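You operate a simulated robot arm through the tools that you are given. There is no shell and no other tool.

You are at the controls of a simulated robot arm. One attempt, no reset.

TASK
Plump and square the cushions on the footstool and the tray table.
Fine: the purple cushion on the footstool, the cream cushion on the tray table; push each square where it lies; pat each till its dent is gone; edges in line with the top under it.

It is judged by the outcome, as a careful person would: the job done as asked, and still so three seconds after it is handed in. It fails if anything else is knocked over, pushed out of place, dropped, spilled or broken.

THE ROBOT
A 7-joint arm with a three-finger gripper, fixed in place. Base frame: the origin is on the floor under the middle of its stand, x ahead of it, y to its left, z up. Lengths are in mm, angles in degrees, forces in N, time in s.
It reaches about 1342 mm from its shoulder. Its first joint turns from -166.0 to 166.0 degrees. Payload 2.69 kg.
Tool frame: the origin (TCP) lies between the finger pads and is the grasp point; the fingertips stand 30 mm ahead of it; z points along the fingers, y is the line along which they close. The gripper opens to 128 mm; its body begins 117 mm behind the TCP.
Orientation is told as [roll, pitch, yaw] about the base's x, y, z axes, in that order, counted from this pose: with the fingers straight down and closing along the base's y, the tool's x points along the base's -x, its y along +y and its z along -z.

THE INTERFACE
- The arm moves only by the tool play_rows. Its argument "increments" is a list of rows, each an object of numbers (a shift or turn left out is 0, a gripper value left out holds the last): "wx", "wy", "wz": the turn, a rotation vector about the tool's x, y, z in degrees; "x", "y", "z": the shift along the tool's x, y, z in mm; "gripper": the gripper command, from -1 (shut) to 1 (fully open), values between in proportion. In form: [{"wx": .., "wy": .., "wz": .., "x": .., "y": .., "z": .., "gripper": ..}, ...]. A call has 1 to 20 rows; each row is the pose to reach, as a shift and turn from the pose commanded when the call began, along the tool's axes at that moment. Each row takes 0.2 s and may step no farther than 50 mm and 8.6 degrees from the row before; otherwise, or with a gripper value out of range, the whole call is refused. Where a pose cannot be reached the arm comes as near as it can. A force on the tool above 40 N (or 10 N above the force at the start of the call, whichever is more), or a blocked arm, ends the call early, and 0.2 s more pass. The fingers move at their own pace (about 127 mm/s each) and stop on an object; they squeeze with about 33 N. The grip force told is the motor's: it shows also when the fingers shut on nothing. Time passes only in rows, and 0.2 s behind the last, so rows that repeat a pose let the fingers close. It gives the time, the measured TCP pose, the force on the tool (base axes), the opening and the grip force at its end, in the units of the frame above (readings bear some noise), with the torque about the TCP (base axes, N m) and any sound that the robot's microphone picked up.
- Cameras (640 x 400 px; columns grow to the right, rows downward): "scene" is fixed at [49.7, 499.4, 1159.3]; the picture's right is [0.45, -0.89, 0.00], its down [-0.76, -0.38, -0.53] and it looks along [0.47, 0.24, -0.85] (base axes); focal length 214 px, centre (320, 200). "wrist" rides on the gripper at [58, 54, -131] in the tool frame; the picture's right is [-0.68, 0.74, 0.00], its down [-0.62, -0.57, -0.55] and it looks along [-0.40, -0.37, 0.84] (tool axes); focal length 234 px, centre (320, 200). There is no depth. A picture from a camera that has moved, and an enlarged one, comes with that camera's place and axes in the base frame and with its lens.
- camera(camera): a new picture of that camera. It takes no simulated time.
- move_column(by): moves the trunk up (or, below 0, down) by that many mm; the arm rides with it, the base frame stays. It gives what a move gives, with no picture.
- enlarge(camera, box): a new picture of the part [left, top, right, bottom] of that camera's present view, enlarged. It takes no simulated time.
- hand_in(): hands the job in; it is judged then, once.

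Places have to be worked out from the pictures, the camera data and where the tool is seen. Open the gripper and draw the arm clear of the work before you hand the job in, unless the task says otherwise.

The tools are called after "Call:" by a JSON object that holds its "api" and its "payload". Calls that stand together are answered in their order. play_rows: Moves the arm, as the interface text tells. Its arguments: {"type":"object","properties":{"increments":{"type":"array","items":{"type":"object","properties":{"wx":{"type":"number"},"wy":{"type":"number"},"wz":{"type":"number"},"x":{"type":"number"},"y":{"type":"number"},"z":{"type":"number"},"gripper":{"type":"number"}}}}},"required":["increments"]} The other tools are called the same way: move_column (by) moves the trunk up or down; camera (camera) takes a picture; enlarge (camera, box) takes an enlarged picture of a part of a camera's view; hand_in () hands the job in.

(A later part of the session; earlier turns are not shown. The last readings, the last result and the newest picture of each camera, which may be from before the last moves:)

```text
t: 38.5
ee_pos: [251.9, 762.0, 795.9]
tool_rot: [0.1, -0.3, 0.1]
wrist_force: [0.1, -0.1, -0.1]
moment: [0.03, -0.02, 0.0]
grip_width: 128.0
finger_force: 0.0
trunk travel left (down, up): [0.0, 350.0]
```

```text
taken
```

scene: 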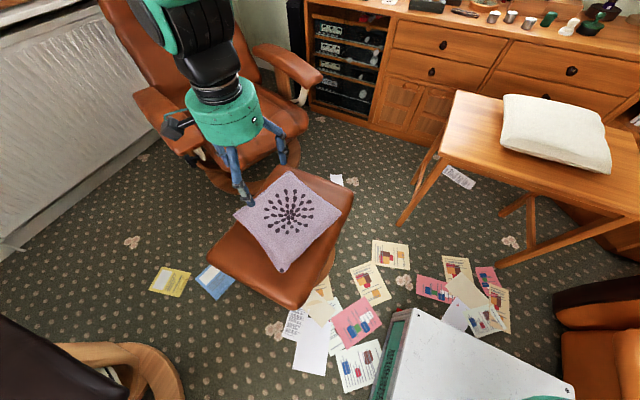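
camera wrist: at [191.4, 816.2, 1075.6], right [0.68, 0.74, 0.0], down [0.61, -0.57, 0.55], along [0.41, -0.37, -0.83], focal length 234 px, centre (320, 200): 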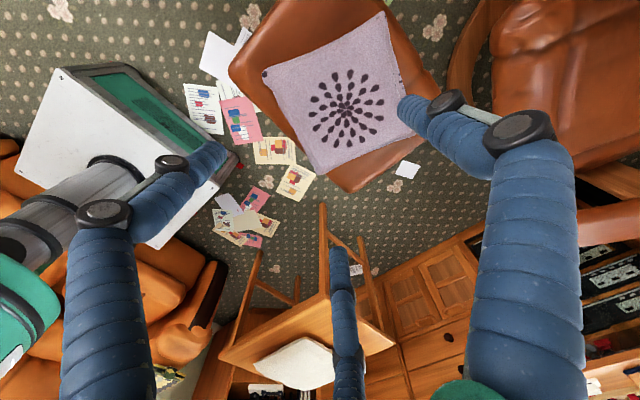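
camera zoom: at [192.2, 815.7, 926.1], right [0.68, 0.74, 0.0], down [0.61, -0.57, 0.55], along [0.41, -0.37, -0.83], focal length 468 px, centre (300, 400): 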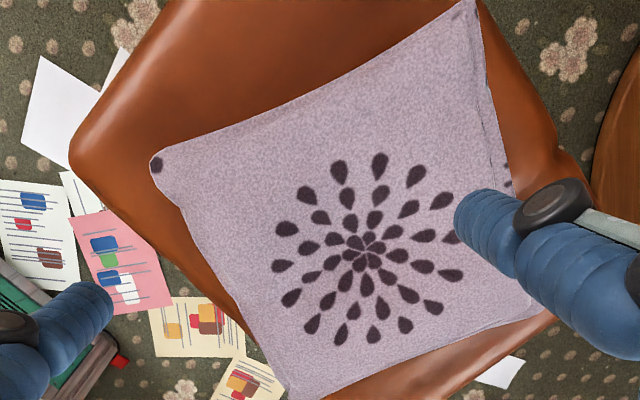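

Clear so far. I close the fist and go to (553,852), beyond the far edge near the +x +y corner, then lower to about 520 to check.

Call:
{"api": "play_rows", "payload": {"increments": [{"x": -38, "y": 11, "gripper": -1}, {"x": -76, "y": 22}, {"x": -114, "y": 34}, {"x": -152, "y": 45}, {"x": -190, "y": 56}, {"x": -228, "y": 67}, {"x": -266, "y": 79}, {"x": -302, "y": 90}, {"x": -302, "y": 90, "z": 40}, {"x": -302, "y": 90, "z": 80}, {"x": -302, "y": 90, "z": 120}, {"x": -302, "y": 90, "z": 160}, {"x": -302, "y": 90, "z": 200}, {"x": -302, "y": 90, "z": 240}, {"x": -302, "y": 90, "z": 275}, {"x": -302, "y": 90, "z": 275}]}}

Call:
{"api": "camera", "payload": {"camera": "wrist"}}

Call:
{"api": "camera", "payload": {"camera": "scene"}}

```text
t: 41.9
ee_pos: [555.3, 853.4, 521.8]
tool_rot: [0.0, -0.2, 0.0]
wrist_force: [-0.3, -0.8, 0.7]
moment: [0.04, -0.04, -0.03]
grip_width: 1.8
finger_force: 31.7
trunk travel left (down, up): [0.0, 350.0]
```

```text
taken
camera wrist: at [495.6, 906.5, 651.4], right [0.68, 0.74, 0.0], down [0.61, -0.57, 0.55], along [0.41, -0.37, -0.83], focal length 234 px, centre (320, 200)
```

wrist: 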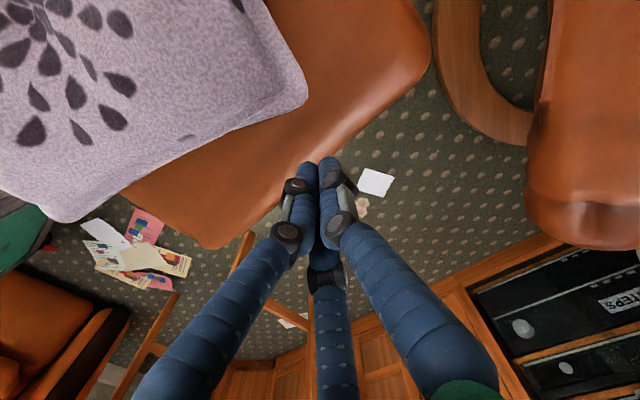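

```text
taken
```

scene: 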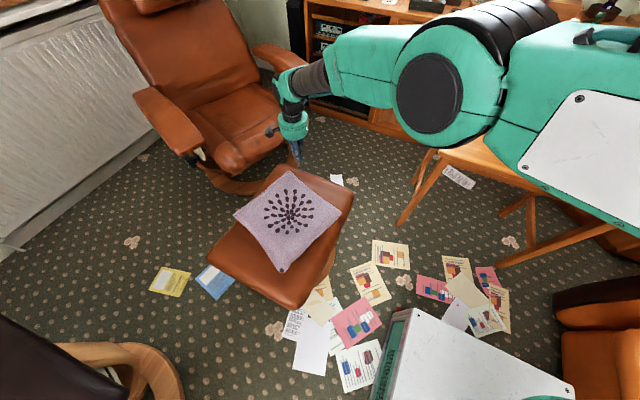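

The fist is beside the far corner, which reads (513,876). I lower to tip height ~428 and push toward −x.

Call:
{"api": "play_rows", "payload": {"increments": [{"z": 30, "gripper": -1}, {"z": 55}, {"z": 64}, {"x": 10, "z": 64}, {"x": 20, "z": 64}, {"x": 27, "z": 64}, {"x": 33, "z": 64}, {"x": 39, "z": 64}, {"x": 45, "z": 64}, {"x": 51, "z": 64}, {"x": 57, "z": 64}, {"x": 57, "z": 64}, {"x": 45, "z": 64}, {"x": 32, "z": 64}]}}

Call:
{"api": "camera", "payload": {"camera": "wrist"}}

Call:
{"api": "camera", "payload": {"camera": "scene"}}

```text
t: 44.9
ee_pos: [521.8, 852.9, 455.9]
tool_rot: [-0.1, -0.2, 0.0]
wrist_force: [0.2, 0.0, 0.5]
moment: [0.0, -0.03, 0.01]
grip_width: 2.2
finger_force: 31.2
trunk travel left (down, up): [0.0, 350.0]
```

```text
taken
camera wrist: at [463.2, 905.1, 586.7], right [0.68, 0.74, 0.0], down [0.61, -0.57, 0.55], along [0.41, -0.37, -0.83], focal length 234 px, centre (320, 200)
```

wrist: 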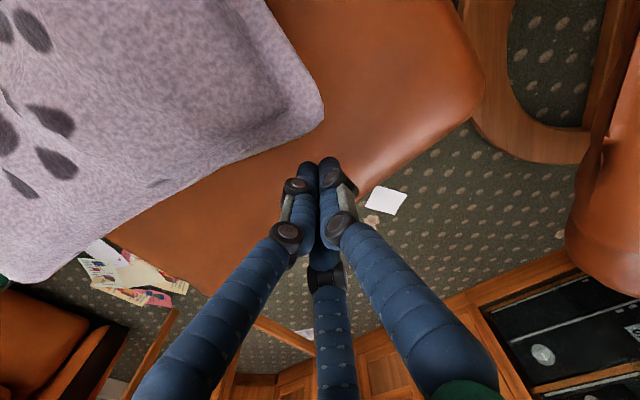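

```text
taken
```

scene: 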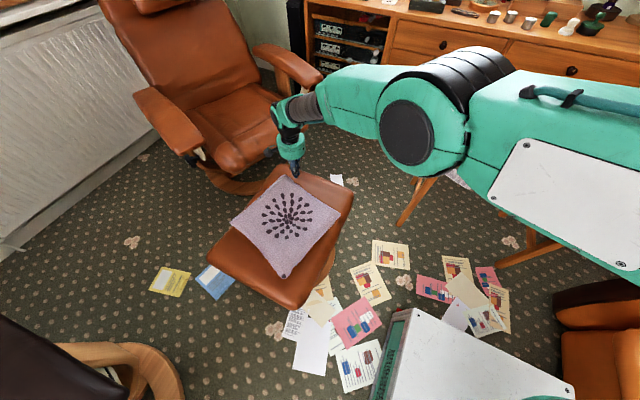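

Call:
{"api": "enlarge", "payload": {"camera": "scene", "box": [225, 160, 353, 280]}}

```text
3.33 times, centred on (289, 220) of scene
camera zoom: at [49.7, 499.4, 1159.3], right [0.45, -0.89, 0.0], down [-0.76, -0.38, -0.53], along [0.47, 0.24, -0.85], focal length 715 px, centre (423, 133)
```

zoom: 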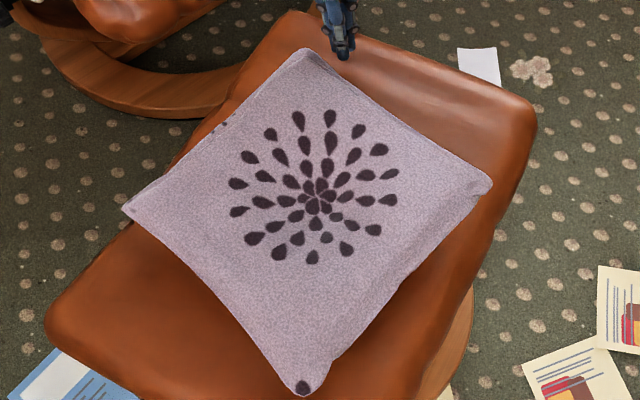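

That turned it about 4°, to near −13°, with the centre moved 16 mm toward −x. Next I go over to the opposite near corner and push it toward +x.

Call:
{"api": "play_rows", "payload": {"increments": [{"z": -45, "gripper": -1}, {"z": -90}, {"z": -135}, {"z": -170}, {"x": 39, "y": -14, "z": -170}, {"x": 78, "y": -29, "z": -170}, {"x": 118, "y": -43, "z": -170}, {"x": 157, "y": -58, "z": -170}, {"x": 196, "y": -72, "z": -170}, {"x": 236, "y": -87, "z": -170}, {"x": 275, "y": -101, "z": -170}, {"x": 314, "y": -116, "z": -170}, {"x": 354, "y": -130, "z": -170}, {"x": 393, "y": -145, "z": -170}, {"x": 432, "y": -159, "z": -170}, {"x": 432, "y": -159, "z": -135}, {"x": 432, "y": -159, "z": -100}, {"x": 432, "y": -159, "z": -70}, {"x": 432, "y": -159, "z": -70}]}}

Call:
{"api": "camera", "payload": {"camera": "wrist"}}

Call:
{"api": "camera", "payload": {"camera": "scene"}}

```text
t: 49.1
ee_pos: [129.5, 702.8, 544.2]
tool_rot: [1.6, -0.3, -3.0]
wrist_force: [-0.3, 0.1, -1.0]
moment: [-0.01, 0.0, -0.04]
grip_width: 2.2
finger_force: 31.0
trunk travel left (down, up): [0.0, 350.0]
stopped in row 19: the arm was blocked; the commanded pose is now the measured one
```

```text
taken
camera wrist: at [71.6, 756.2, 675.9], right [0.71, 0.7, 0.03], down [0.58, -0.61, 0.54], along [0.39, -0.37, -0.84], focal length 234 px, centre (320, 200)
```

wrist: 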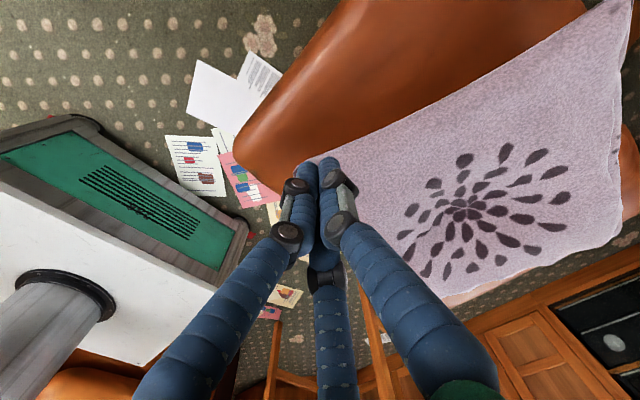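

```text
taken
```

scene: 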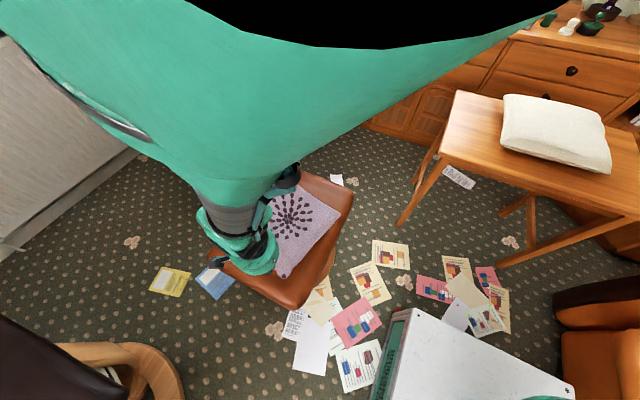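

The arm was blocked here, likely by a wrist limit, since the tool is held at yaw 0 while the arm is swung far left. I back off upward and unwind the yaw by about 40° so the wrist has room.

Call:
{"api": "play_rows", "payload": {"increments": [{"z": -30, "x": -10, "wx": 0.5, "wz": -3, "gripper": -1}, {"z": -60, "x": -30, "wx": 1, "wz": -9}, {"z": -80, "x": -50, "wx": 1.6, "wz": -15}, {"z": -80, "x": -70, "wx": 1.6, "wz": -22}, {"z": -80, "x": -80, "wx": 1.6, "wz": -29}, {"z": -80, "x": -80, "wx": 1.6, "wz": -36}, {"z": -80, "x": -80, "wx": 1.6, "wz": -43}, {"z": -80, "x": -80, "wx": 1.6, "wz": -43}]}}

Call:
{"api": "camera", "payload": {"camera": "scene"}}

Call:
{"api": "camera", "payload": {"camera": "wrist"}}

```text
t: 50.9
ee_pos: [206.0, 697.5, 624.8]
tool_rot: [-0.7, -0.8, 40.3]
wrist_force: [0.4, 0.7, -0.2]
moment: [-0.03, -0.03, 0.05]
grip_width: 2.1
finger_force: 31.1
trunk travel left (down, up): [0.0, 350.0]
```

```text
taken
```

scene: 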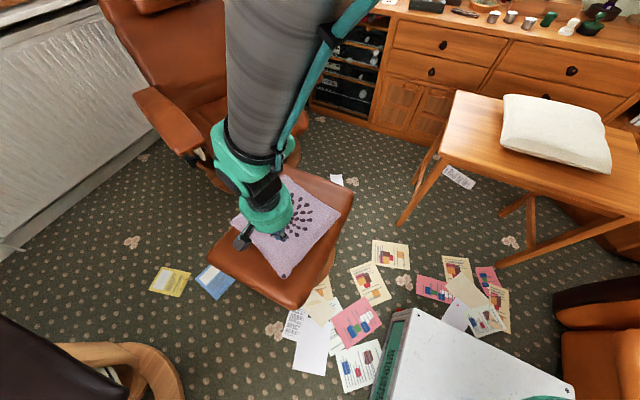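

```text
taken
camera wrist: at [123.3, 700.1, 753.7], right [0.04, 1.0, 0.0], down [0.83, -0.03, 0.56], along [0.56, -0.02, -0.83], focal length 234 px, centre (320, 200)
```

wrist: 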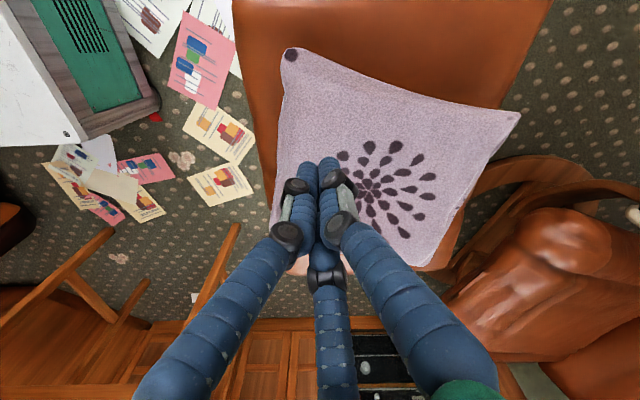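

The wrist is free again, and this yaw gives a view squared to the base axes. I go to the near side of the near corner at (92,694) and lower beside the cushion.

Call:
{"api": "play_rows", "payload": {"increments": [{"x": 30, "y": 24, "gripper": -1}, {"x": 60, "y": 48}, {"x": 89, "y": 71}, {"x": 89, "y": 71, "z": 40}, {"x": 89, "y": 71, "z": 80}, {"x": 89, "y": 71, "z": 110}, {"x": 89, "y": 71, "z": 110}]}}

Call:
{"api": "camera", "payload": {"camera": "wrist"}}

Call:
{"api": "camera", "payload": {"camera": "scene"}}

```text
t: 52.7
ee_pos: [133.4, 703.6, 530.8]
tool_rot: [0.6, -1.9, 37.2]
wrist_force: [0.1, 0.4, 1.3]
moment: [0.02, 0.01, 0.01]
grip_width: 2.2
finger_force: 31.5
trunk travel left (down, up): [0.0, 350.0]
stopped in row 7: the arm was blocked; the commanded pose is now the measured one
```

```text
taken
camera wrist: at [50.1, 707.7, 661.2], right [0.1, 1.0, 0.03], down [0.82, -0.09, 0.56], along [0.56, -0.03, -0.83], focal length 234 px, centre (320, 200)
```

wrist: 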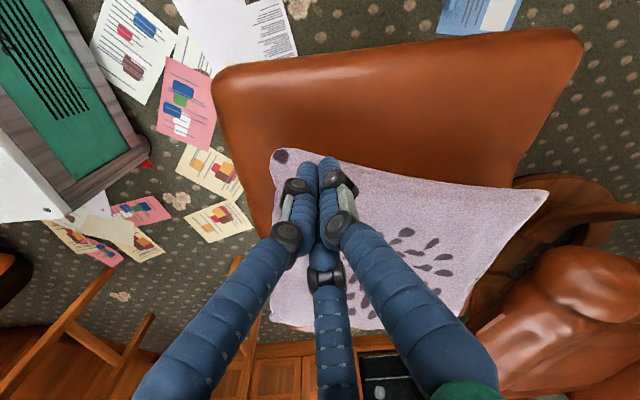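

```text
taken
```

scene: 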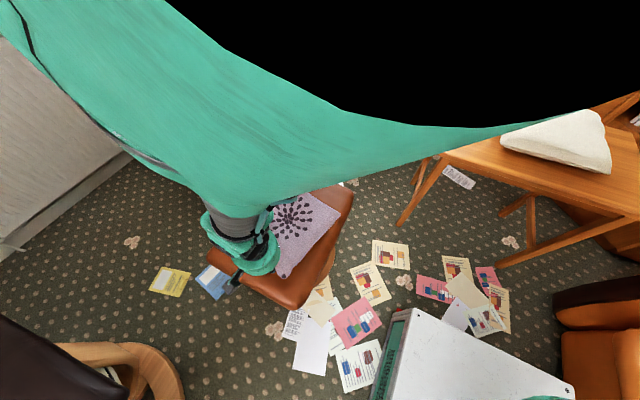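

Blocked at the same x ≈ 130 again, so it looks like the arm folds to a limit here with the trunk low. I back out, and will raise the trunk so the arm is less folded.

Call:
{"api": "play_rows", "payload": {"increments": [{"z": -35, "x": -10, "y": -8, "gripper": -1}, {"z": -70, "x": -30, "y": -22, "wx": 0.6, "wz": -2}, {"z": -94, "x": -50, "y": -38, "wx": 0.6, "wz": -4}, {"z": -94, "x": -60, "y": -45, "wx": 0.6, "wz": -5}, {"z": -94, "x": -60, "y": -45, "wx": 0.6, "wz": -5}]}}

Call:
{"api": "move_column", "payload": {"by": 150}}

Call:
{"api": "camera", "payload": {"camera": "scene"}}

```text
t: 53.9
ee_pos: [203.1, 702.7, 628.3]
tool_rot: [-0.2, -2.0, 42.3]
wrist_force: [-0.3, -1.2, 0.3]
moment: [0.0, 0.0, -0.01]
grip_width: 2.2
finger_force: 31.1
trunk travel left (down, up): [0.0, 350.0]
```

```text
t: 55.7
ee_pos: [203.3, 702.2, 777.1]
tool_rot: [-0.3, -1.9, 42.4]
wrist_force: [-0.4, 0.6, 0.5]
moment: [-0.01, 0.0, 0.0]
grip_width: 2.1
finger_force: 31.7
trunk travel left (down, up): [-150.0, 200.0]
```

```text
taken
```

scene: 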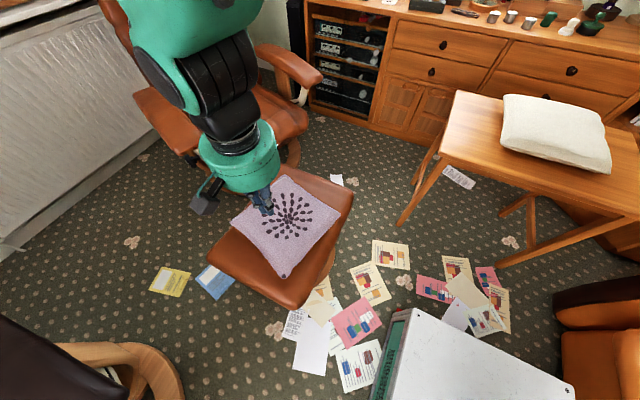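

I correct the small tilt and try the near-side spot (92,694) again from the raised trunk.

Call:
{"api": "play_rows", "payload": {"increments": [{"x": 22, "y": 17, "z": 20, "wy": 0.9, "wx": -0.3, "gripper": -1}, {"x": 44, "y": 34, "z": 50, "wy": 1.9, "wx": -0.3}, {"x": 66, "y": 51, "z": 85, "wy": 1.9, "wx": -0.3}, {"x": 87, "y": 69, "z": 120, "wy": 1.9, "wx": -0.3}, {"x": 87, "y": 69, "z": 157, "wy": 1.9, "wx": -0.3}, {"x": 87, "y": 69, "z": 190, "wy": 1.9, "wx": -0.3}, {"x": 87, "y": 69, "z": 220, "wy": 1.9, "wx": -0.3}, {"x": 87, "y": 69, "z": 240, "wy": 1.9, "wx": -0.3}, {"x": 87, "y": 69, "z": 240, "wy": 1.9, "wx": -0.3}]}}

Call:
{"api": "camera", "payload": {"camera": "wrist"}}

Call:
{"api": "camera", "payload": {"camera": "scene"}}

```text
t: 57.9
ee_pos: [128.2, 711.0, 550.2]
tool_rot: [0.9, -0.9, 40.1]
wrist_force: [-0.5, -0.4, 0.1]
moment: [0.02, 0.01, 0.02]
grip_width: 2.0
finger_force: 31.1
trunk travel left (down, up): [-150.0, 200.0]
stopped in row 9: the arm was blocked; the commanded pose is now the measured one
```

```text
taken
camera wrist: at [48.3, 710.3, 680.9], right [0.04, 1.0, 0.02], down [0.83, -0.05, 0.55], along [0.55, 0.0, -0.83], focal length 234 px, centre (320, 200)
```

wrist: 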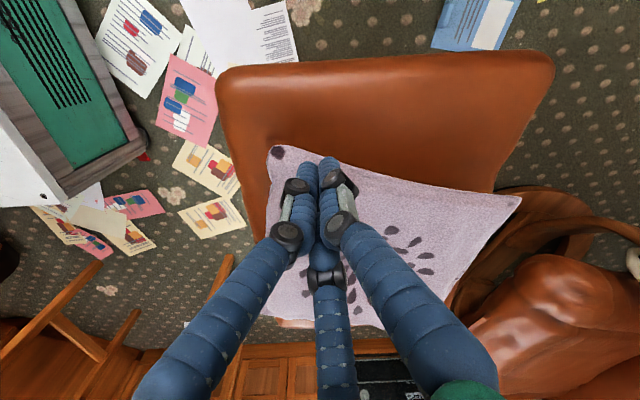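

```text
taken
```

scene: 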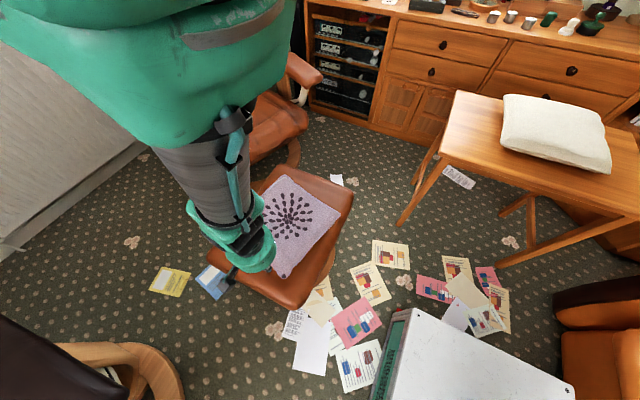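

The limit is again near a heading of 80°, so the near corner can't be pushed from its −x side. I'll use the other couple instead: the right corner toward +y and the left corner toward −y. I lift and move to (399,555).

Call:
{"api": "play_rows", "payload": {"increments": [{"z": -40, "gripper": -1}, {"z": -80, "wx": 0.9, "wy": 0.9}, {"x": -13, "y": -37, "z": -90, "wx": 0.9, "wy": 0.9}, {"x": -27, "y": -73, "z": -90, "wx": 0.9, "wy": 0.9}, {"x": -40, "y": -110, "z": -90, "wx": 0.9, "wy": 0.9}, {"x": -53, "y": -147, "z": -90, "wx": 0.9, "wy": 0.9}, {"x": -67, "y": -184, "z": -90, "wx": 0.9, "wy": 0.9}, {"x": -80, "y": -220, "z": -90, "wx": 0.9, "wy": 0.9}, {"x": -93, "y": -257, "z": -90, "wx": 0.9, "wy": 0.9}, {"x": -107, "y": -294, "z": -90, "wx": 0.9, "wy": 0.9}, {"x": -107, "y": -294, "z": -50, "wx": 0.9, "wy": 0.9}, {"x": -107, "y": -294, "z": -10, "wx": 0.9, "wy": 0.9}, {"x": -107, "y": -294, "z": 30, "wx": 0.9, "wy": 0.9}, {"x": -107, "y": -294, "z": 30, "wx": 0.9, "wy": 0.9}]}}

Call:
{"api": "camera", "payload": {"camera": "wrist"}}

Call:
{"api": "camera", "payload": {"camera": "scene"}}

```text
t: 60.9
ee_pos: [397.2, 556.5, 516.2]
tool_rot: [0.0, 0.0, 40.3]
wrist_force: [-0.2, 0.7, -0.5]
moment: [-0.01, 0.0, -0.02]
grip_width: 2.1
finger_force: 31.4
trunk travel left (down, up): [-150.0, 200.0]
```

```text
taken
camera wrist: at [317.9, 559.6, 647.9], right [0.04, 1.0, 0.0], down [0.84, -0.03, 0.55], along [0.55, -0.02, -0.84], focal length 234 px, centre (320, 200)
```

wrist: 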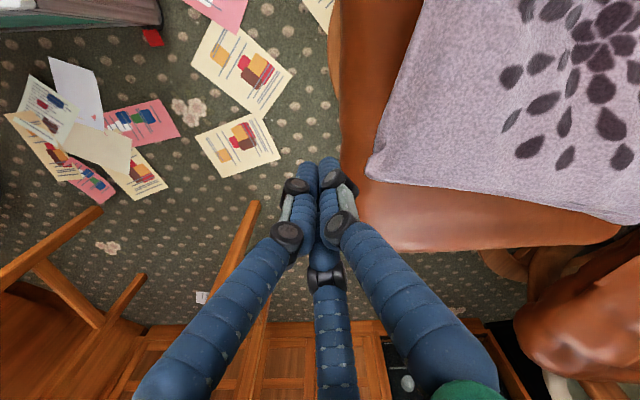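

```text
taken
```

scene: 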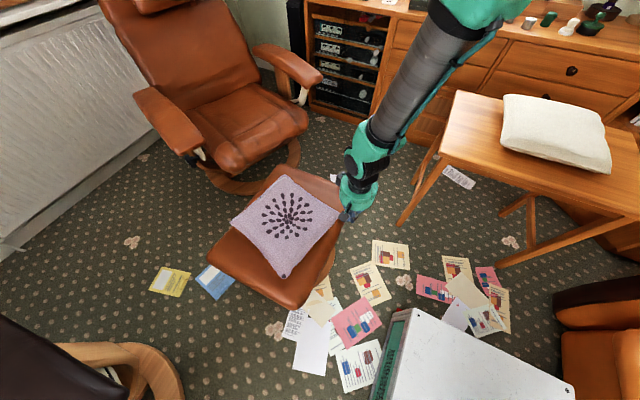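

The right corner reads (427,602), with the fist just outside it. I lower and push toward +y.

Call:
{"api": "play_rows", "payload": {"increments": [{"z": 30, "gripper": -1}, {"z": 58}, {"x": -7.8, "y": 9.2, "z": 58}, {"x": -15.5, "y": 18.3, "z": 58}, {"x": -21.4, "y": 25.2, "z": 58}, {"x": -25.9, "y": 30.5, "z": 58}, {"x": -30.4, "y": 35.9, "z": 58}, {"x": -34.9, "y": 41.2, "z": 58}, {"x": -39.5, "y": 46.5, "z": 58}, {"x": -44, "y": 51.9, "z": 58}, {"x": -48.5, "y": 57.2, "z": 58}, {"x": -51.8, "y": 61, "z": 58}, {"x": -51.8, "y": 61, "z": 58}, {"x": -42, "y": 50, "z": 58}, {"x": -34, "y": 40, "z": 58}]}}

Call:
{"api": "camera", "payload": {"camera": "wrist"}}

Call:
{"api": "enlarge", "payload": {"camera": "scene", "box": [200, 155, 360, 310]}}

```text
t: 64.1
ee_pos: [397.9, 608.0, 459.4]
tool_rot: [0.1, -0.1, 40.3]
wrist_force: [-0.6, 0.1, -0.3]
moment: [0.0, 0.01, 0.03]
grip_width: 2.3
finger_force: 31.6
trunk travel left (down, up): [-150.0, 200.0]
```

```text
taken
camera wrist: at [318.2, 611.2, 590.1], right [0.04, 1.0, 0.0], down [0.83, -0.03, 0.55], along [0.55, -0.02, -0.84], focal length 234 px, centre (320, 200)
```

wrist: 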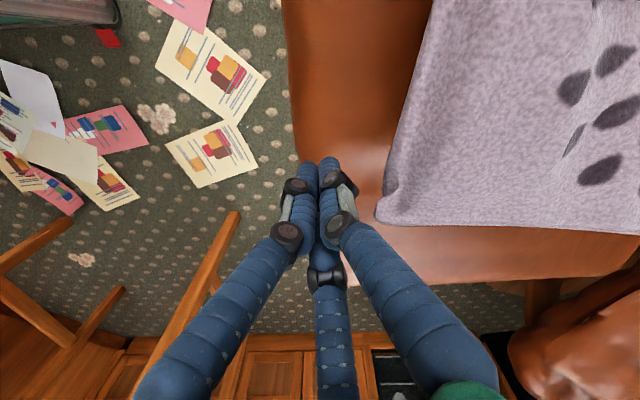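

```text
2.58 times, centred on (280, 232) of scene
camera zoom: at [49.7, 499.4, 1159.3], right [0.45, -0.89, 0.0], down [-0.76, -0.38, -0.53], along [0.47, 0.24, -0.85], focal length 554 px, centre (423, 116)
```

zoom: 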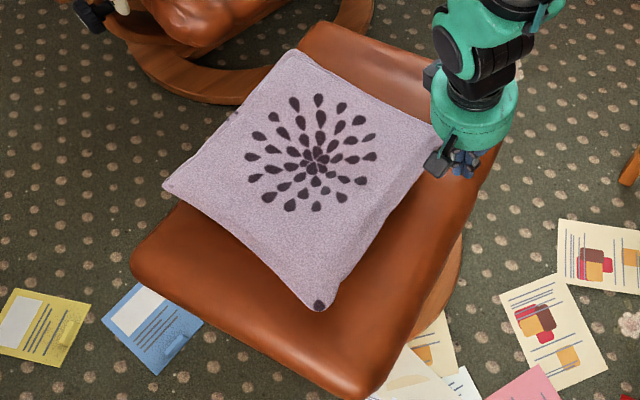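

The purple cushion is now at about −7.3° with its centre near (302,812). Next comes the matching push at its left corner toward −y; I lift over and travel to (215,1014), beyond the stool's left side.

Call:
{"api": "play_rows", "payload": {"increments": [{"z": -45, "gripper": -1}, {"z": -90}, {"z": -135}, {"z": -180}, {"x": -11, "y": 39, "z": -180}, {"x": -22, "y": 78, "z": -180}, {"x": -34, "y": 117, "z": -180}, {"x": -45, "y": 156, "z": -180}, {"x": -56, "y": 195, "z": -180}, {"x": -67, "y": 234, "z": -180}, {"x": -78, "y": 273, "z": -180}, {"x": -89, "y": 312, "z": -180}, {"x": -101, "y": 351, "z": -180}, {"x": -112, "y": 390, "z": -180}, {"x": -123, "y": 428, "z": -180}, {"x": -123, "y": 428, "z": -180}]}}

Call:
{"api": "camera", "payload": {"camera": "wrist"}}

Call:
{"api": "camera", "payload": {"camera": "scene"}}

```text
t: 67.5
ee_pos: [218.9, 1007.7, 646.0]
tool_rot: [0.3, -0.3, 40.3]
wrist_force: [-0.8, 0.7, 2.1]
moment: [-0.05, 0.02, 0.0]
grip_width: 2.0
finger_force: 31.9
out of reach, approached as far as the arm can: row 15, 16
trunk travel left (down, up): [-150.0, 200.0]
```

```text
taken
camera wrist: at [138.9, 1009.3, 777.1], right [0.04, 1.0, 0.01], down [0.83, -0.04, 0.55], along [0.55, -0.02, -0.84], focal length 234 px, centre (320, 200)
```

wrist: 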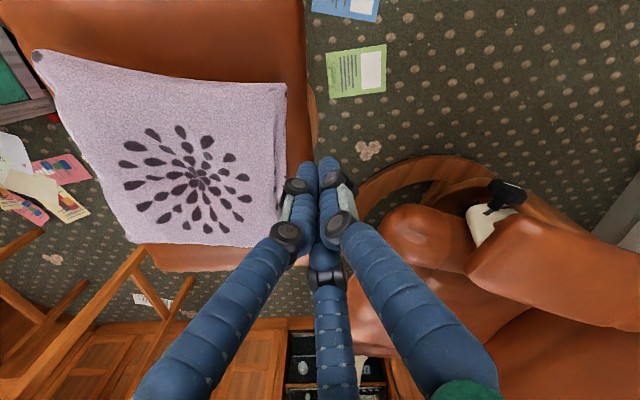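

```text
taken
```

scene: 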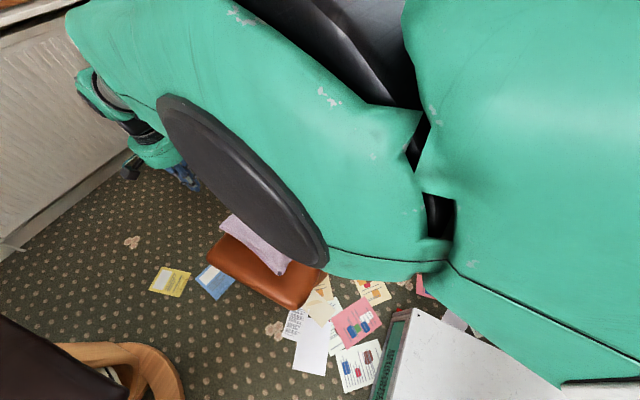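

The view shows the left corner at about (183,967), just inside the fist. I lower the trunk to regain reach at low height.

Call:
{"api": "move_column", "payload": {"by": -150}}

Call:
{"api": "camera", "payload": {"camera": "wrist"}}

Call:
{"api": "camera", "payload": {"camera": "scene"}}

```text
t: 69.2
ee_pos: [219.1, 1006.2, 490.2]
tool_rot: [0.0, -0.1, 40.3]
wrist_force: [-0.1, 0.0, -0.1]
moment: [0.02, 0.01, 0.0]
grip_width: 2.2
finger_force: 31.4
trunk travel left (down, up): [0.0, 350.0]
```

```text
taken
camera wrist: at [139.1, 1008.6, 621.0], right [0.04, 1.0, 0.0], down [0.83, -0.03, 0.55], along [0.55, -0.02, -0.84], focal length 234 px, centre (320, 200)
```

wrist: 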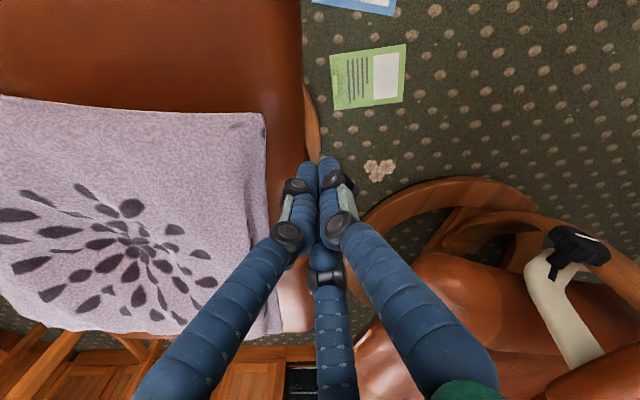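

```text
taken
```

scene: 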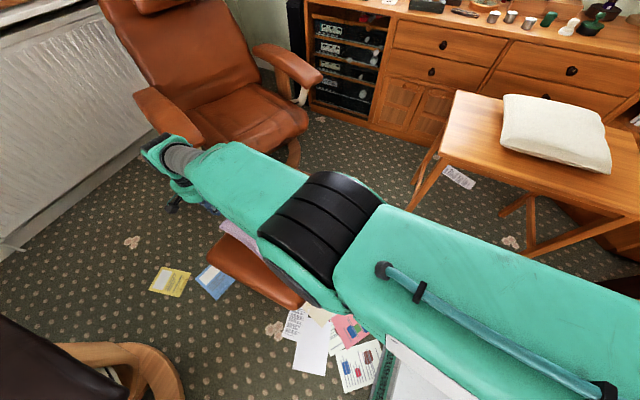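

The arm is clear above the stool. I lower to tip height ~428 and push the left corner toward −y.

Call:
{"api": "play_rows", "payload": {"increments": [{"z": 18, "gripper": -1}, {"z": 32}, {"x": 6.5, "y": -7.6, "z": 32}, {"x": 12.9, "y": -15.3, "z": 32}, {"x": 17.5, "y": -20.6, "z": 32}, {"x": 22, "y": -25.9, "z": 32}, {"x": 26.5, "y": -31.3, "z": 32}, {"x": 31.1, "y": -36.6, "z": 32}, {"x": 35.6, "y": -42, "z": 32}, {"x": 40.1, "y": -47.3, "z": 32}, {"x": 42.7, "y": -50.4, "z": 32}, {"x": 42.7, "y": -50.4, "z": 32}, {"x": 35.6, "y": -42, "z": 32}, {"x": 25.9, "y": -30.5, "z": 32}]}}

Call:
{"api": "camera", "payload": {"camera": "wrist"}}

Call:
{"api": "camera", "payload": {"camera": "scene"}}

```text
t: 72.2
ee_pos: [225.9, 984.7, 448.8]
tool_rot: [-0.1, 0.1, 40.2]
wrist_force: [0.8, 0.5, 0.4]
moment: [-0.02, -0.03, 0.01]
grip_width: 2.2
finger_force: 31.6
out of reach, approached as far as the arm can: row 2, 5, 6, 7, 8, 9, 10, 11, 12, 13, 14
trunk travel left (down, up): [0.0, 350.0]
```

```text
taken
camera wrist: at [146.0, 988.4, 580.2], right [0.04, 1.0, 0.0], down [0.84, -0.03, 0.55], along [0.55, -0.02, -0.84], focal length 234 px, centre (320, 200)
```

wrist: 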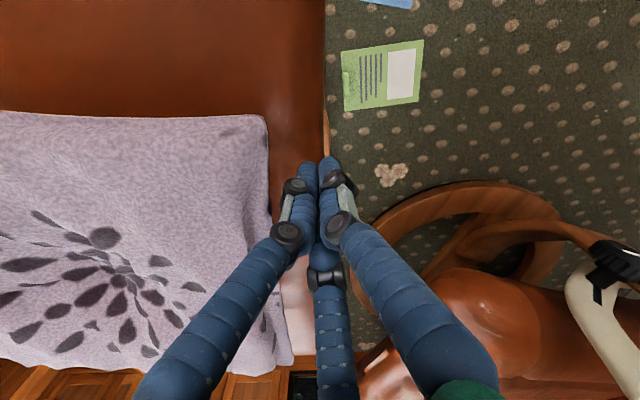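

```text
taken
```

scene: 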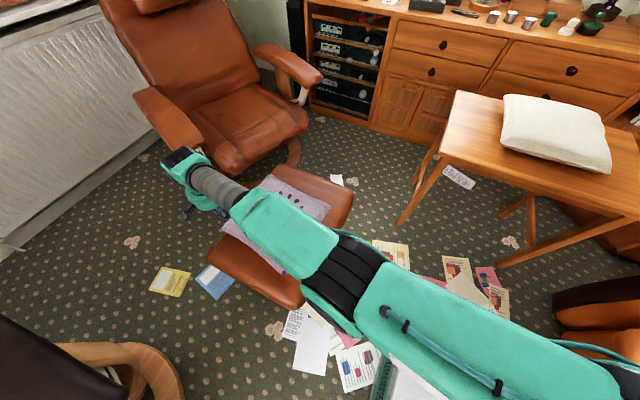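

The cushion turned to about −3.5°, though the arm is at an awkward limit here. I raise the trunk to lift straight off and look from above.

Call:
{"api": "move_column", "payload": {"by": 150}}

Call:
{"api": "camera", "payload": {"camera": "wrist"}}

Call:
{"api": "camera", "payload": {"camera": "scene"}}

```text
t: 74.0
ee_pos: [223.6, 987.1, 599.9]
tool_rot: [-0.2, -0.1, 40.2]
wrist_force: [-0.1, 0.2, 0.1]
moment: [-0.01, 0.02, -0.02]
grip_width: 2.3
finger_force: 31.1
trunk travel left (down, up): [-150.0, 200.0]
```

```text
taken
camera wrist: at [144.1, 989.3, 731.4], right [0.04, 1.0, 0.0], down [0.84, -0.03, 0.55], along [0.55, -0.02, -0.84], focal length 234 px, centre (320, 200)
```

wrist: 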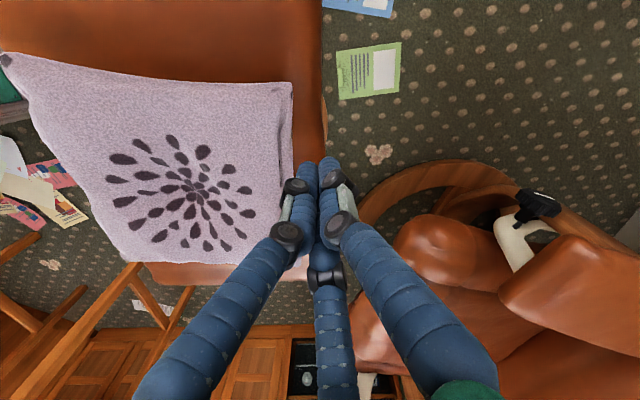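

```text
taken
```

scene: 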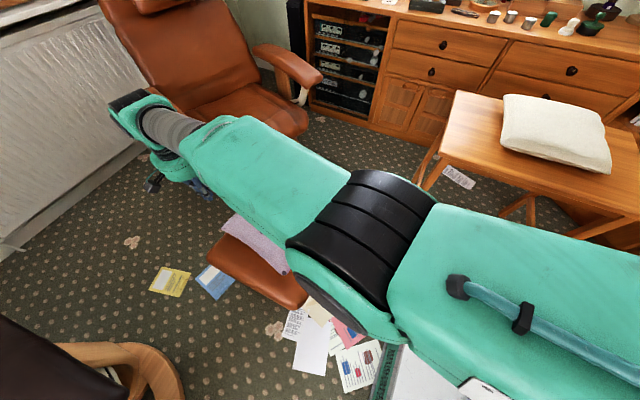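

From above the turn left looks like about −4 to −5°, with the centre near (311,800). I shift to x = 250, away from the arm's turning limit, then lower with the trunk for another −y push.

Call:
{"api": "play_rows", "payload": {"increments": [{"x": -9, "y": -9, "z": -8, "gripper": -1}, {"x": -18.6, "y": -18.3, "z": -8}, {"x": -18.6, "y": -18.3, "z": -8}]}}

Call:
{"api": "move_column", "payload": {"by": -150}}

Call:
{"api": "camera", "payload": {"camera": "wrist"}}

```text
t: 74.8
ee_pos: [251.2, 984.7, 607.5]
tool_rot: [-0.1, 0.1, 40.3]
wrist_force: [0.2, 0.4, 0.2]
moment: [0.02, 0.04, 0.02]
grip_width: 1.8
finger_force: 31.0
trunk travel left (down, up): [-150.0, 200.0]
```

```text
t: 76.5
ee_pos: [251.2, 985.2, 457.1]
tool_rot: [-0.1, 0.0, 40.4]
wrist_force: [-0.5, -0.4, 0.2]
moment: [-0.02, 0.0, -0.01]
grip_width: 2.2
finger_force: 31.5
trunk travel left (down, up): [0.0, 350.0]
```

```text
taken
camera wrist: at [170.8, 987.1, 589.3], right [0.04, 1.0, 0.0], down [0.84, -0.03, 0.55], along [0.55, -0.02, -0.84], focal length 234 px, centre (320, 200)
```

wrist: 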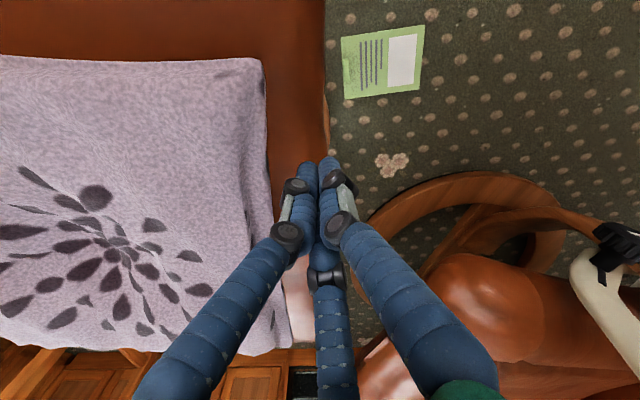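

The fist is beside the left edge at x ≈ 251. I push gently toward −y by a further 40 mm and back off.

Call:
{"api": "play_rows", "payload": {"increments": [{"x": 5.2, "y": -6.1, "gripper": -1}, {"x": 9.1, "y": -10.7}, {"x": 13, "y": -15.3}, {"x": 16.8, "y": -19.8}, {"x": 20.7, "y": -24.4}, {"x": 24.6, "y": -29}, {"x": 26.5, "y": -31.2}, {"x": 26.5, "y": -31.2}, {"x": 19, "y": -22}, {"x": 10, "y": -12}]}}

Call:
{"api": "move_column", "payload": {"by": 150}}

Call:
{"api": "camera", "payload": {"camera": "wrist"}}

```text
t: 78.7
ee_pos: [256.2, 979.1, 451.6]
tool_rot: [-0.2, 0.2, 40.3]
wrist_force: [-0.3, 0.6, -0.1]
moment: [0.01, -0.02, 0.0]
grip_width: 2.1
finger_force: 30.8
out of reach, approached as far as the arm can: row 1, 2, 3, 4, 5, 6, 7, 8, 9, 10
trunk travel left (down, up): [0.0, 350.0]
```

```text
t: 80.5
ee_pos: [256.4, 978.8, 601.3]
tool_rot: [-0.2, 0.1, 40.3]
wrist_force: [0.6, -0.1, -0.9]
moment: [-0.03, 0.03, 0.01]
grip_width: 1.9
finger_force: 31.2
trunk travel left (down, up): [-150.0, 200.0]
```

```text
taken
camera wrist: at [176.1, 982.1, 732.1], right [0.04, 1.0, 0.0], down [0.84, -0.03, 0.55], along [0.55, -0.03, -0.84], focal length 234 px, centre (320, 200)
```

wrist: 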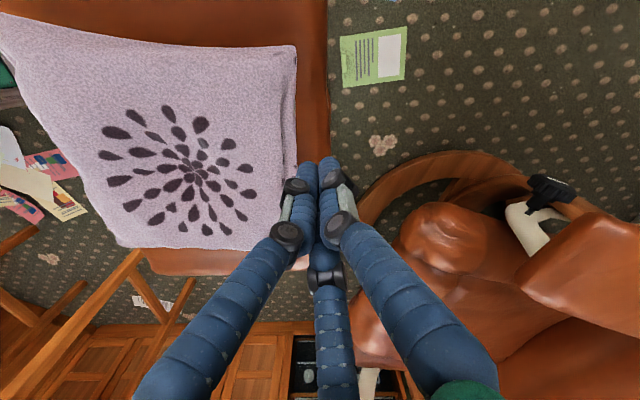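

The arm is near full stretch there, so it could not draw inward. I'll tilt the hand about 12°, leaning toward the robot, which pulls the wrist in from full stretch, and descend with the trunk up.

Call:
{"api": "play_rows", "payload": {"increments": [{"wx": -3.5, "wy": -4.9, "gripper": -1}, {"wx": -6.9, "wy": -9.8}, {"wx": -6.9, "wy": -9.8}]}}

Call:
{"api": "camera", "payload": {"camera": "wrist"}}

Call:
{"api": "camera", "payload": {"camera": "scene"}}

```text
t: 81.3
ee_pos: [268.2, 1031.2, 588.6]
tool_rot: [6.8, -9.6, 39.7]
wrist_force: [0.0, -0.2, -0.2]
moment: [0.03, -0.03, -0.01]
grip_width: 2.2
finger_force: 31.6
out of reach, approached as far as the arm can: row 1, 2, 3
trunk travel left (down, up): [-150.0, 200.0]
```

```text
taken
camera wrist: at [180.9, 1007.8, 713.1], right [0.03, 0.98, 0.2], down [0.81, -0.14, 0.57], along [0.59, 0.14, -0.79], focal length 234 px, centre (320, 200)
```

wrist: 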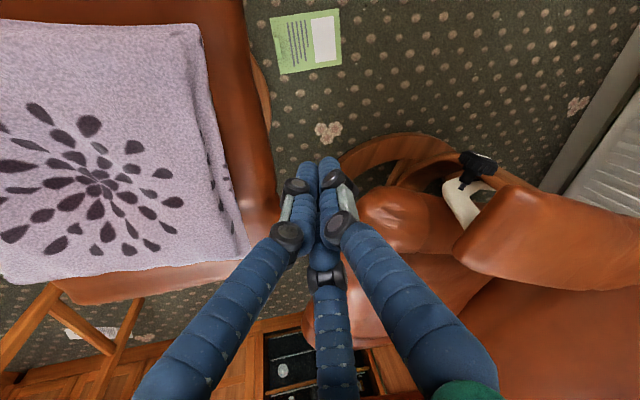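

```text
taken
```

scene: 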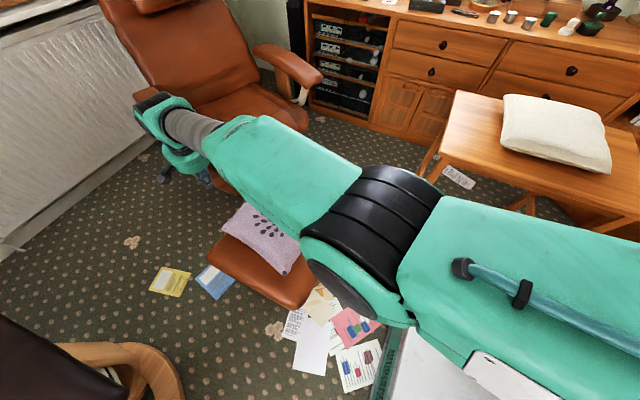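

The wrist stayed put and the tip swung outward, so the arm is stuck straight. I draw back up and inward while undoing the tilt, to get out of full stretch.

Call:
{"api": "play_rows", "payload": {"increments": [{"x": 10, "y": -13, "z": -20, "wx": 2, "wy": 3, "gripper": -1}, {"x": 21, "y": -27, "z": -40, "wx": 4, "wy": 6}, {"x": 32, "y": -41, "z": -60, "wx": 6.9, "wy": 9.8}, {"x": 43, "y": -55, "z": -78, "wx": 6.9, "wy": 9.8}, {"x": 53, "y": -68, "z": -78, "wx": 6.9, "wy": 9.8}, {"x": 74, "y": -98, "z": -78, "wx": 6.9, "wy": 9.8}, {"x": 95, "y": -128, "z": -78, "wx": 6.9, "wy": 9.8}, {"x": 95, "y": -128, "z": -78, "wx": 6.9, "wy": 9.8}]}}

Call:
{"api": "camera", "payload": {"camera": "scene"}}

Call:
{"api": "camera", "payload": {"camera": "wrist"}}

```text
t: 83.1
ee_pos: [286.1, 975.6, 624.4]
tool_rot: [-0.3, 0.3, 40.3]
wrist_force: [0.4, -0.8, 0.1]
moment: [-0.03, -0.02, 0.01]
grip_width: 2.0
finger_force: 31.8
out of reach, approached as far as the arm can: row 1, 2, 3, 4, 5, 6, 7, 8
trunk travel left (down, up): [-150.0, 200.0]
```

```text
taken
```

scene: 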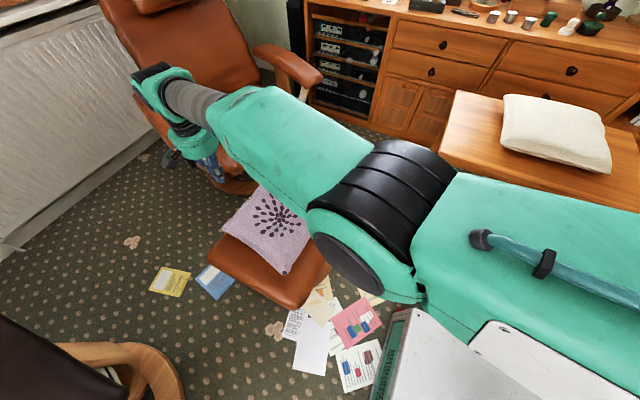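

```text
taken
camera wrist: at [207.0, 979.7, 756.1], right [0.04, 1.0, -0.01], down [0.84, -0.03, 0.55], along [0.55, -0.03, -0.84], focal length 234 px, centre (320, 200)
```

wrist: 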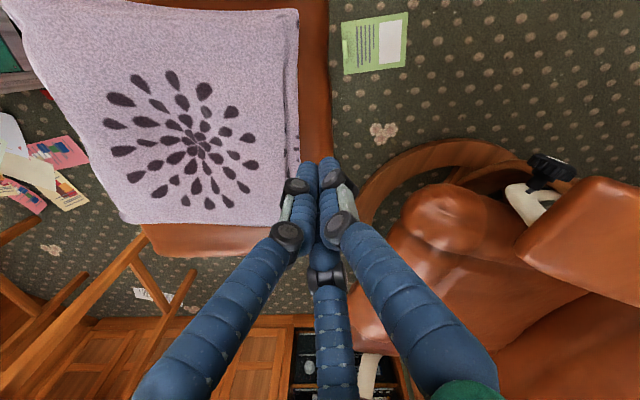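

The arm stays stretched straight. I command a larger inward and upward retreat through free air so that the elbow bends again.

Call:
{"api": "play_rows", "payload": {"increments": [{"x": 0, "y": 0, "z": -40, "gripper": -1}, {"x": 0, "y": 0, "z": -80}, {"x": 20, "y": -24, "z": -110}, {"x": 40, "y": -48, "z": -140}, {"x": 60, "y": -72, "z": -170}, {"x": 85, "y": -100, "z": -190}, {"x": 110, "y": -130, "z": -200}, {"x": 110, "y": -130, "z": -200}, {"x": 110, "y": -130, "z": -200}]}}

Call:
{"api": "camera", "payload": {"camera": "scene"}}

```text
t: 85.1
ee_pos: [322.1, 984.0, 749.5]
tool_rot: [-0.2, 0.3, 40.3]
wrist_force: [0.1, 1.0, 0.2]
moment: [0.0, -0.01, 0.02]
grip_width: 2.1
finger_force: 31.1
out of reach, approached as far as the arm can: row 1, 2, 3, 4, 5, 6, 7, 8, 9
trunk travel left (down, up): [-150.0, 200.0]
```

```text
taken
```

scene: 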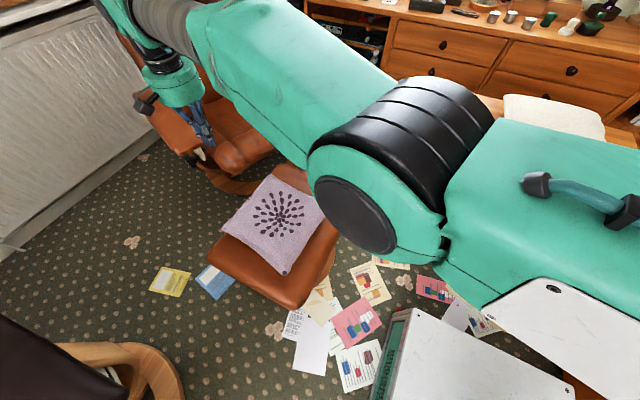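

Still straight, but slowly rising and swinging. I keep going toward the open middle region at a higher level, where the arm worked well before.

Call:
{"api": "play_rows", "payload": {"increments": [{"x": -22, "y": -32, "z": -13, "gripper": -1}, {"x": -44, "y": -63, "z": -26}, {"x": -66, "y": -95, "z": -39}, {"x": -87, "y": -127, "z": -52}, {"x": -109, "y": -158, "z": -65}, {"x": -131, "y": -190, "z": -78}, {"x": -153, "y": -222, "z": -91}, {"x": -175, "y": -253, "z": -104}, {"x": -175, "y": -253, "z": -104}, {"x": -175, "y": -253, "z": -104}]}}

Call:
{"api": "camera", "payload": {"camera": "scene"}}

```text
t: 87.3
ee_pos: [609.1, 889.7, 855.1]
tool_rot: [-0.2, 0.2, 40.3]
wrist_force: [0.0, -0.6, 0.6]
moment: [-0.03, -0.02, 0.04]
grip_width: 1.8
finger_force: 31.8
out of reach, approached as far as the arm can: row 7, 8, 9, 10
trunk travel left (down, up): [-150.0, 200.0]
```

```text
taken
```

scene: 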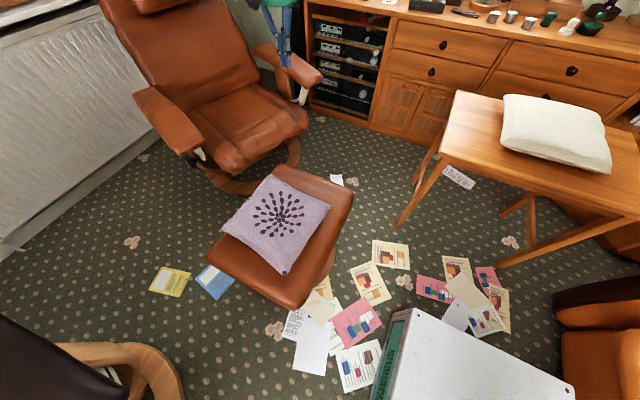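

Rows there were reached, so the commanded pose tracks where the arm truly is. I now try drawing straight inward from this spot.

Call:
{"api": "play_rows", "payload": {"increments": [{"x": 29, "y": -8, "gripper": -1}, {"x": 58, "y": -16}, {"x": 87, "y": -24}, {"x": 116, "y": -32}, {"x": 145, "y": -40}, {"x": 145, "y": -40}]}}

Call:
{"api": "camera", "payload": {"camera": "scene"}}

Call:
{"api": "camera", "payload": {"camera": "wrist"}}

```text
t: 88.7
ee_pos: [525.5, 765.6, 857.6]
tool_rot: [-0.1, 0.0, 40.3]
wrist_force: [-0.7, 0.2, 1.8]
moment: [0.0, 0.02, 0.0]
grip_width: 2.2
finger_force: 31.5
trunk travel left (down, up): [-150.0, 200.0]
```

```text
taken
```

scene: 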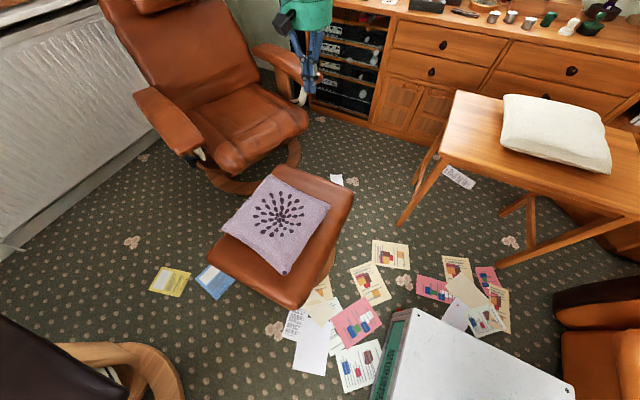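

```text
taken
camera wrist: at [445.0, 768.2, 988.3], right [0.04, 1.0, 0.0], down [0.84, -0.03, 0.55], along [0.55, -0.02, -0.84], focal length 234 px, centre (320, 200)
```

wrist: 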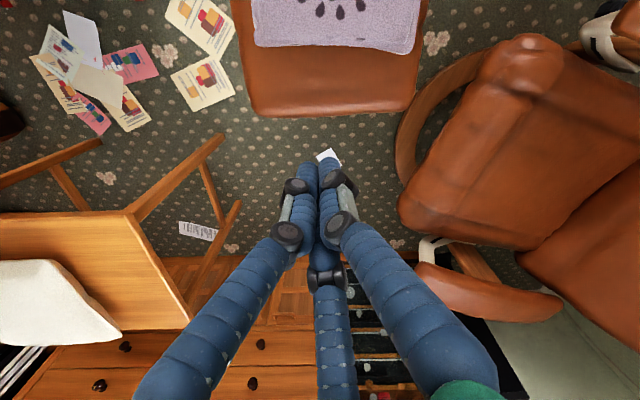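

Free again. Now I measure the purple cushion's present pose from the clear scene view.

Call:
{"api": "enlarge", "payload": {"camera": "scene", "box": [200, 155, 360, 310]}}

Call:
{"api": "enlarge", "payload": {"camera": "scene", "box": [210, 165, 338, 285]}}

```text
2.58 times, centred on (280, 232) of scene
camera zoom: at [49.7, 499.4, 1159.3], right [0.45, -0.89, 0.0], down [-0.76, -0.38, -0.53], along [0.47, 0.24, -0.85], focal length 554 px, centre (423, 116)
```

zoom: 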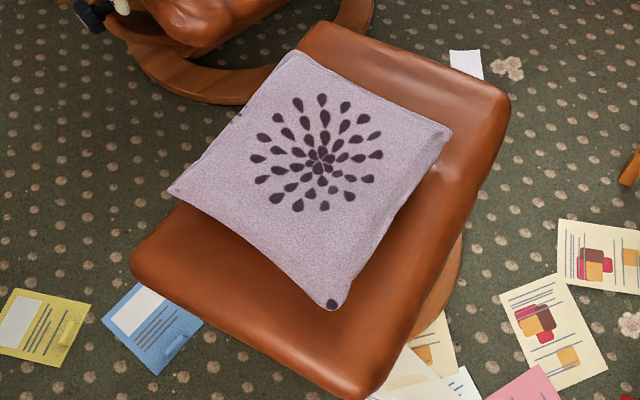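

```text
3.33 times, centred on (274, 225) of scene
camera zoom: at [49.7, 499.4, 1159.3], right [0.45, -0.89, 0.0], down [-0.76, -0.38, -0.53], along [0.47, 0.24, -0.85], focal length 715 px, centre (473, 117)
```

zoom: 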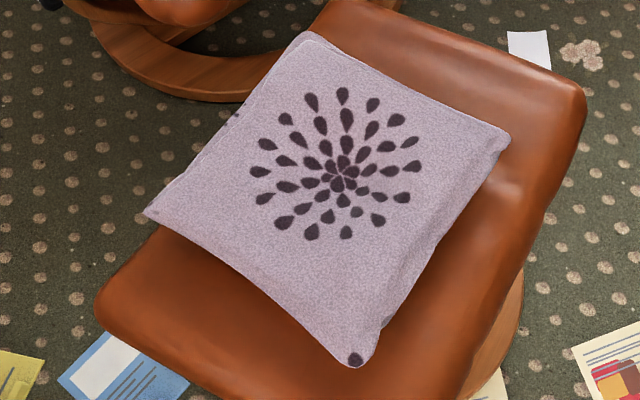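

The purple cushion reads about −5.6°, centre near (303,808). To get at the near corner from its −x side I'll lean the hand about 14° toward +x, so the wrist stays inside the arm's limit; first I go to (210,700,800).

Call:
{"api": "play_rows", "payload": {"increments": [{"x": 35, "y": 19, "z": 7, "gripper": -1}, {"x": 71, "y": 38, "z": 14}, {"x": 106, "y": 57, "z": 21}, {"x": 142, "y": 77, "z": 29}, {"x": 177, "y": 96, "z": 36}, {"x": 212, "y": 115, "z": 43}, {"x": 248, "y": 134, "z": 50}, {"x": 283, "y": 153, "z": 58}, {"x": 283, "y": 153, "z": 58, "wx": -4.5, "wy": 5.3}, {"x": 283, "y": 153, "z": 58, "wx": -9.1, "wy": 10.7}, {"x": 283, "y": 153, "z": 58, "wx": -9.1, "wy": 10.7}]}}

Call:
{"api": "camera", "payload": {"camera": "wrist"}}

Call:
{"api": "camera", "payload": {"camera": "scene"}}

```text
t: 91.1
ee_pos: [210.5, 699.0, 798.8]
tool_rot: [9.0, 10.9, 41.1]
wrist_force: [0.4, 0.7, 1.0]
moment: [0.02, 0.06, -0.01]
grip_width: 2.2
finger_force: 31.6
trunk travel left (down, up): [-150.0, 200.0]
```

```text
taken
camera wrist: at [165.7, 702.6, 944.7], right [0.04, 1.0, -0.01], down [0.94, -0.03, 0.33], along [0.33, -0.03, -0.94], focal length 234 px, centre (320, 200)
```

wrist: 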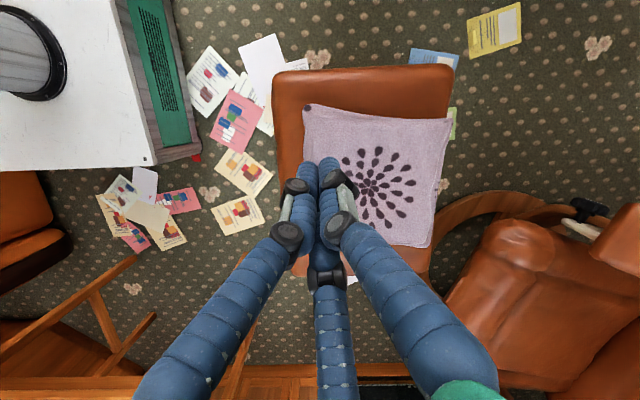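

```text
taken
```

scene: 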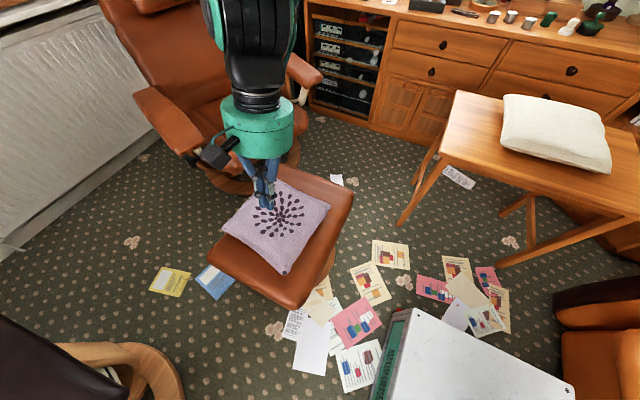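

This leaned view looks nearly straight down on the stool, so I enlarge it to compare the cushion edges with the stool edges.

Call:
{"api": "enlarge", "payload": {"camera": "wrist", "box": [255, 50, 475, 280]}}

```text
1.74 times, centred on (365, 165) of wrist
camera zoom: at [165.7, 702.6, 944.7], right [0.04, 1.0, -0.01], down [0.94, -0.03, 0.33], along [0.33, -0.03, -0.94], focal length 407 px, centre (242, 261)
```

zoom: 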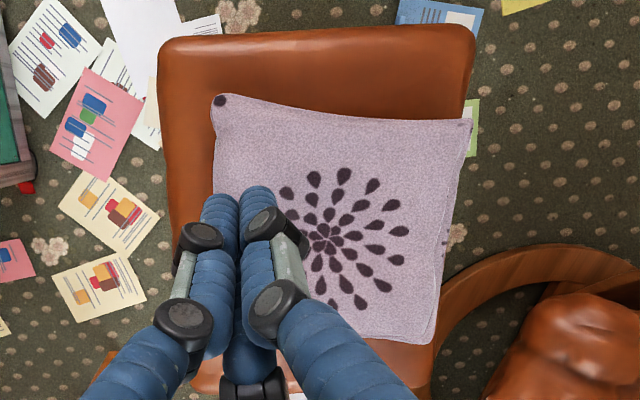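

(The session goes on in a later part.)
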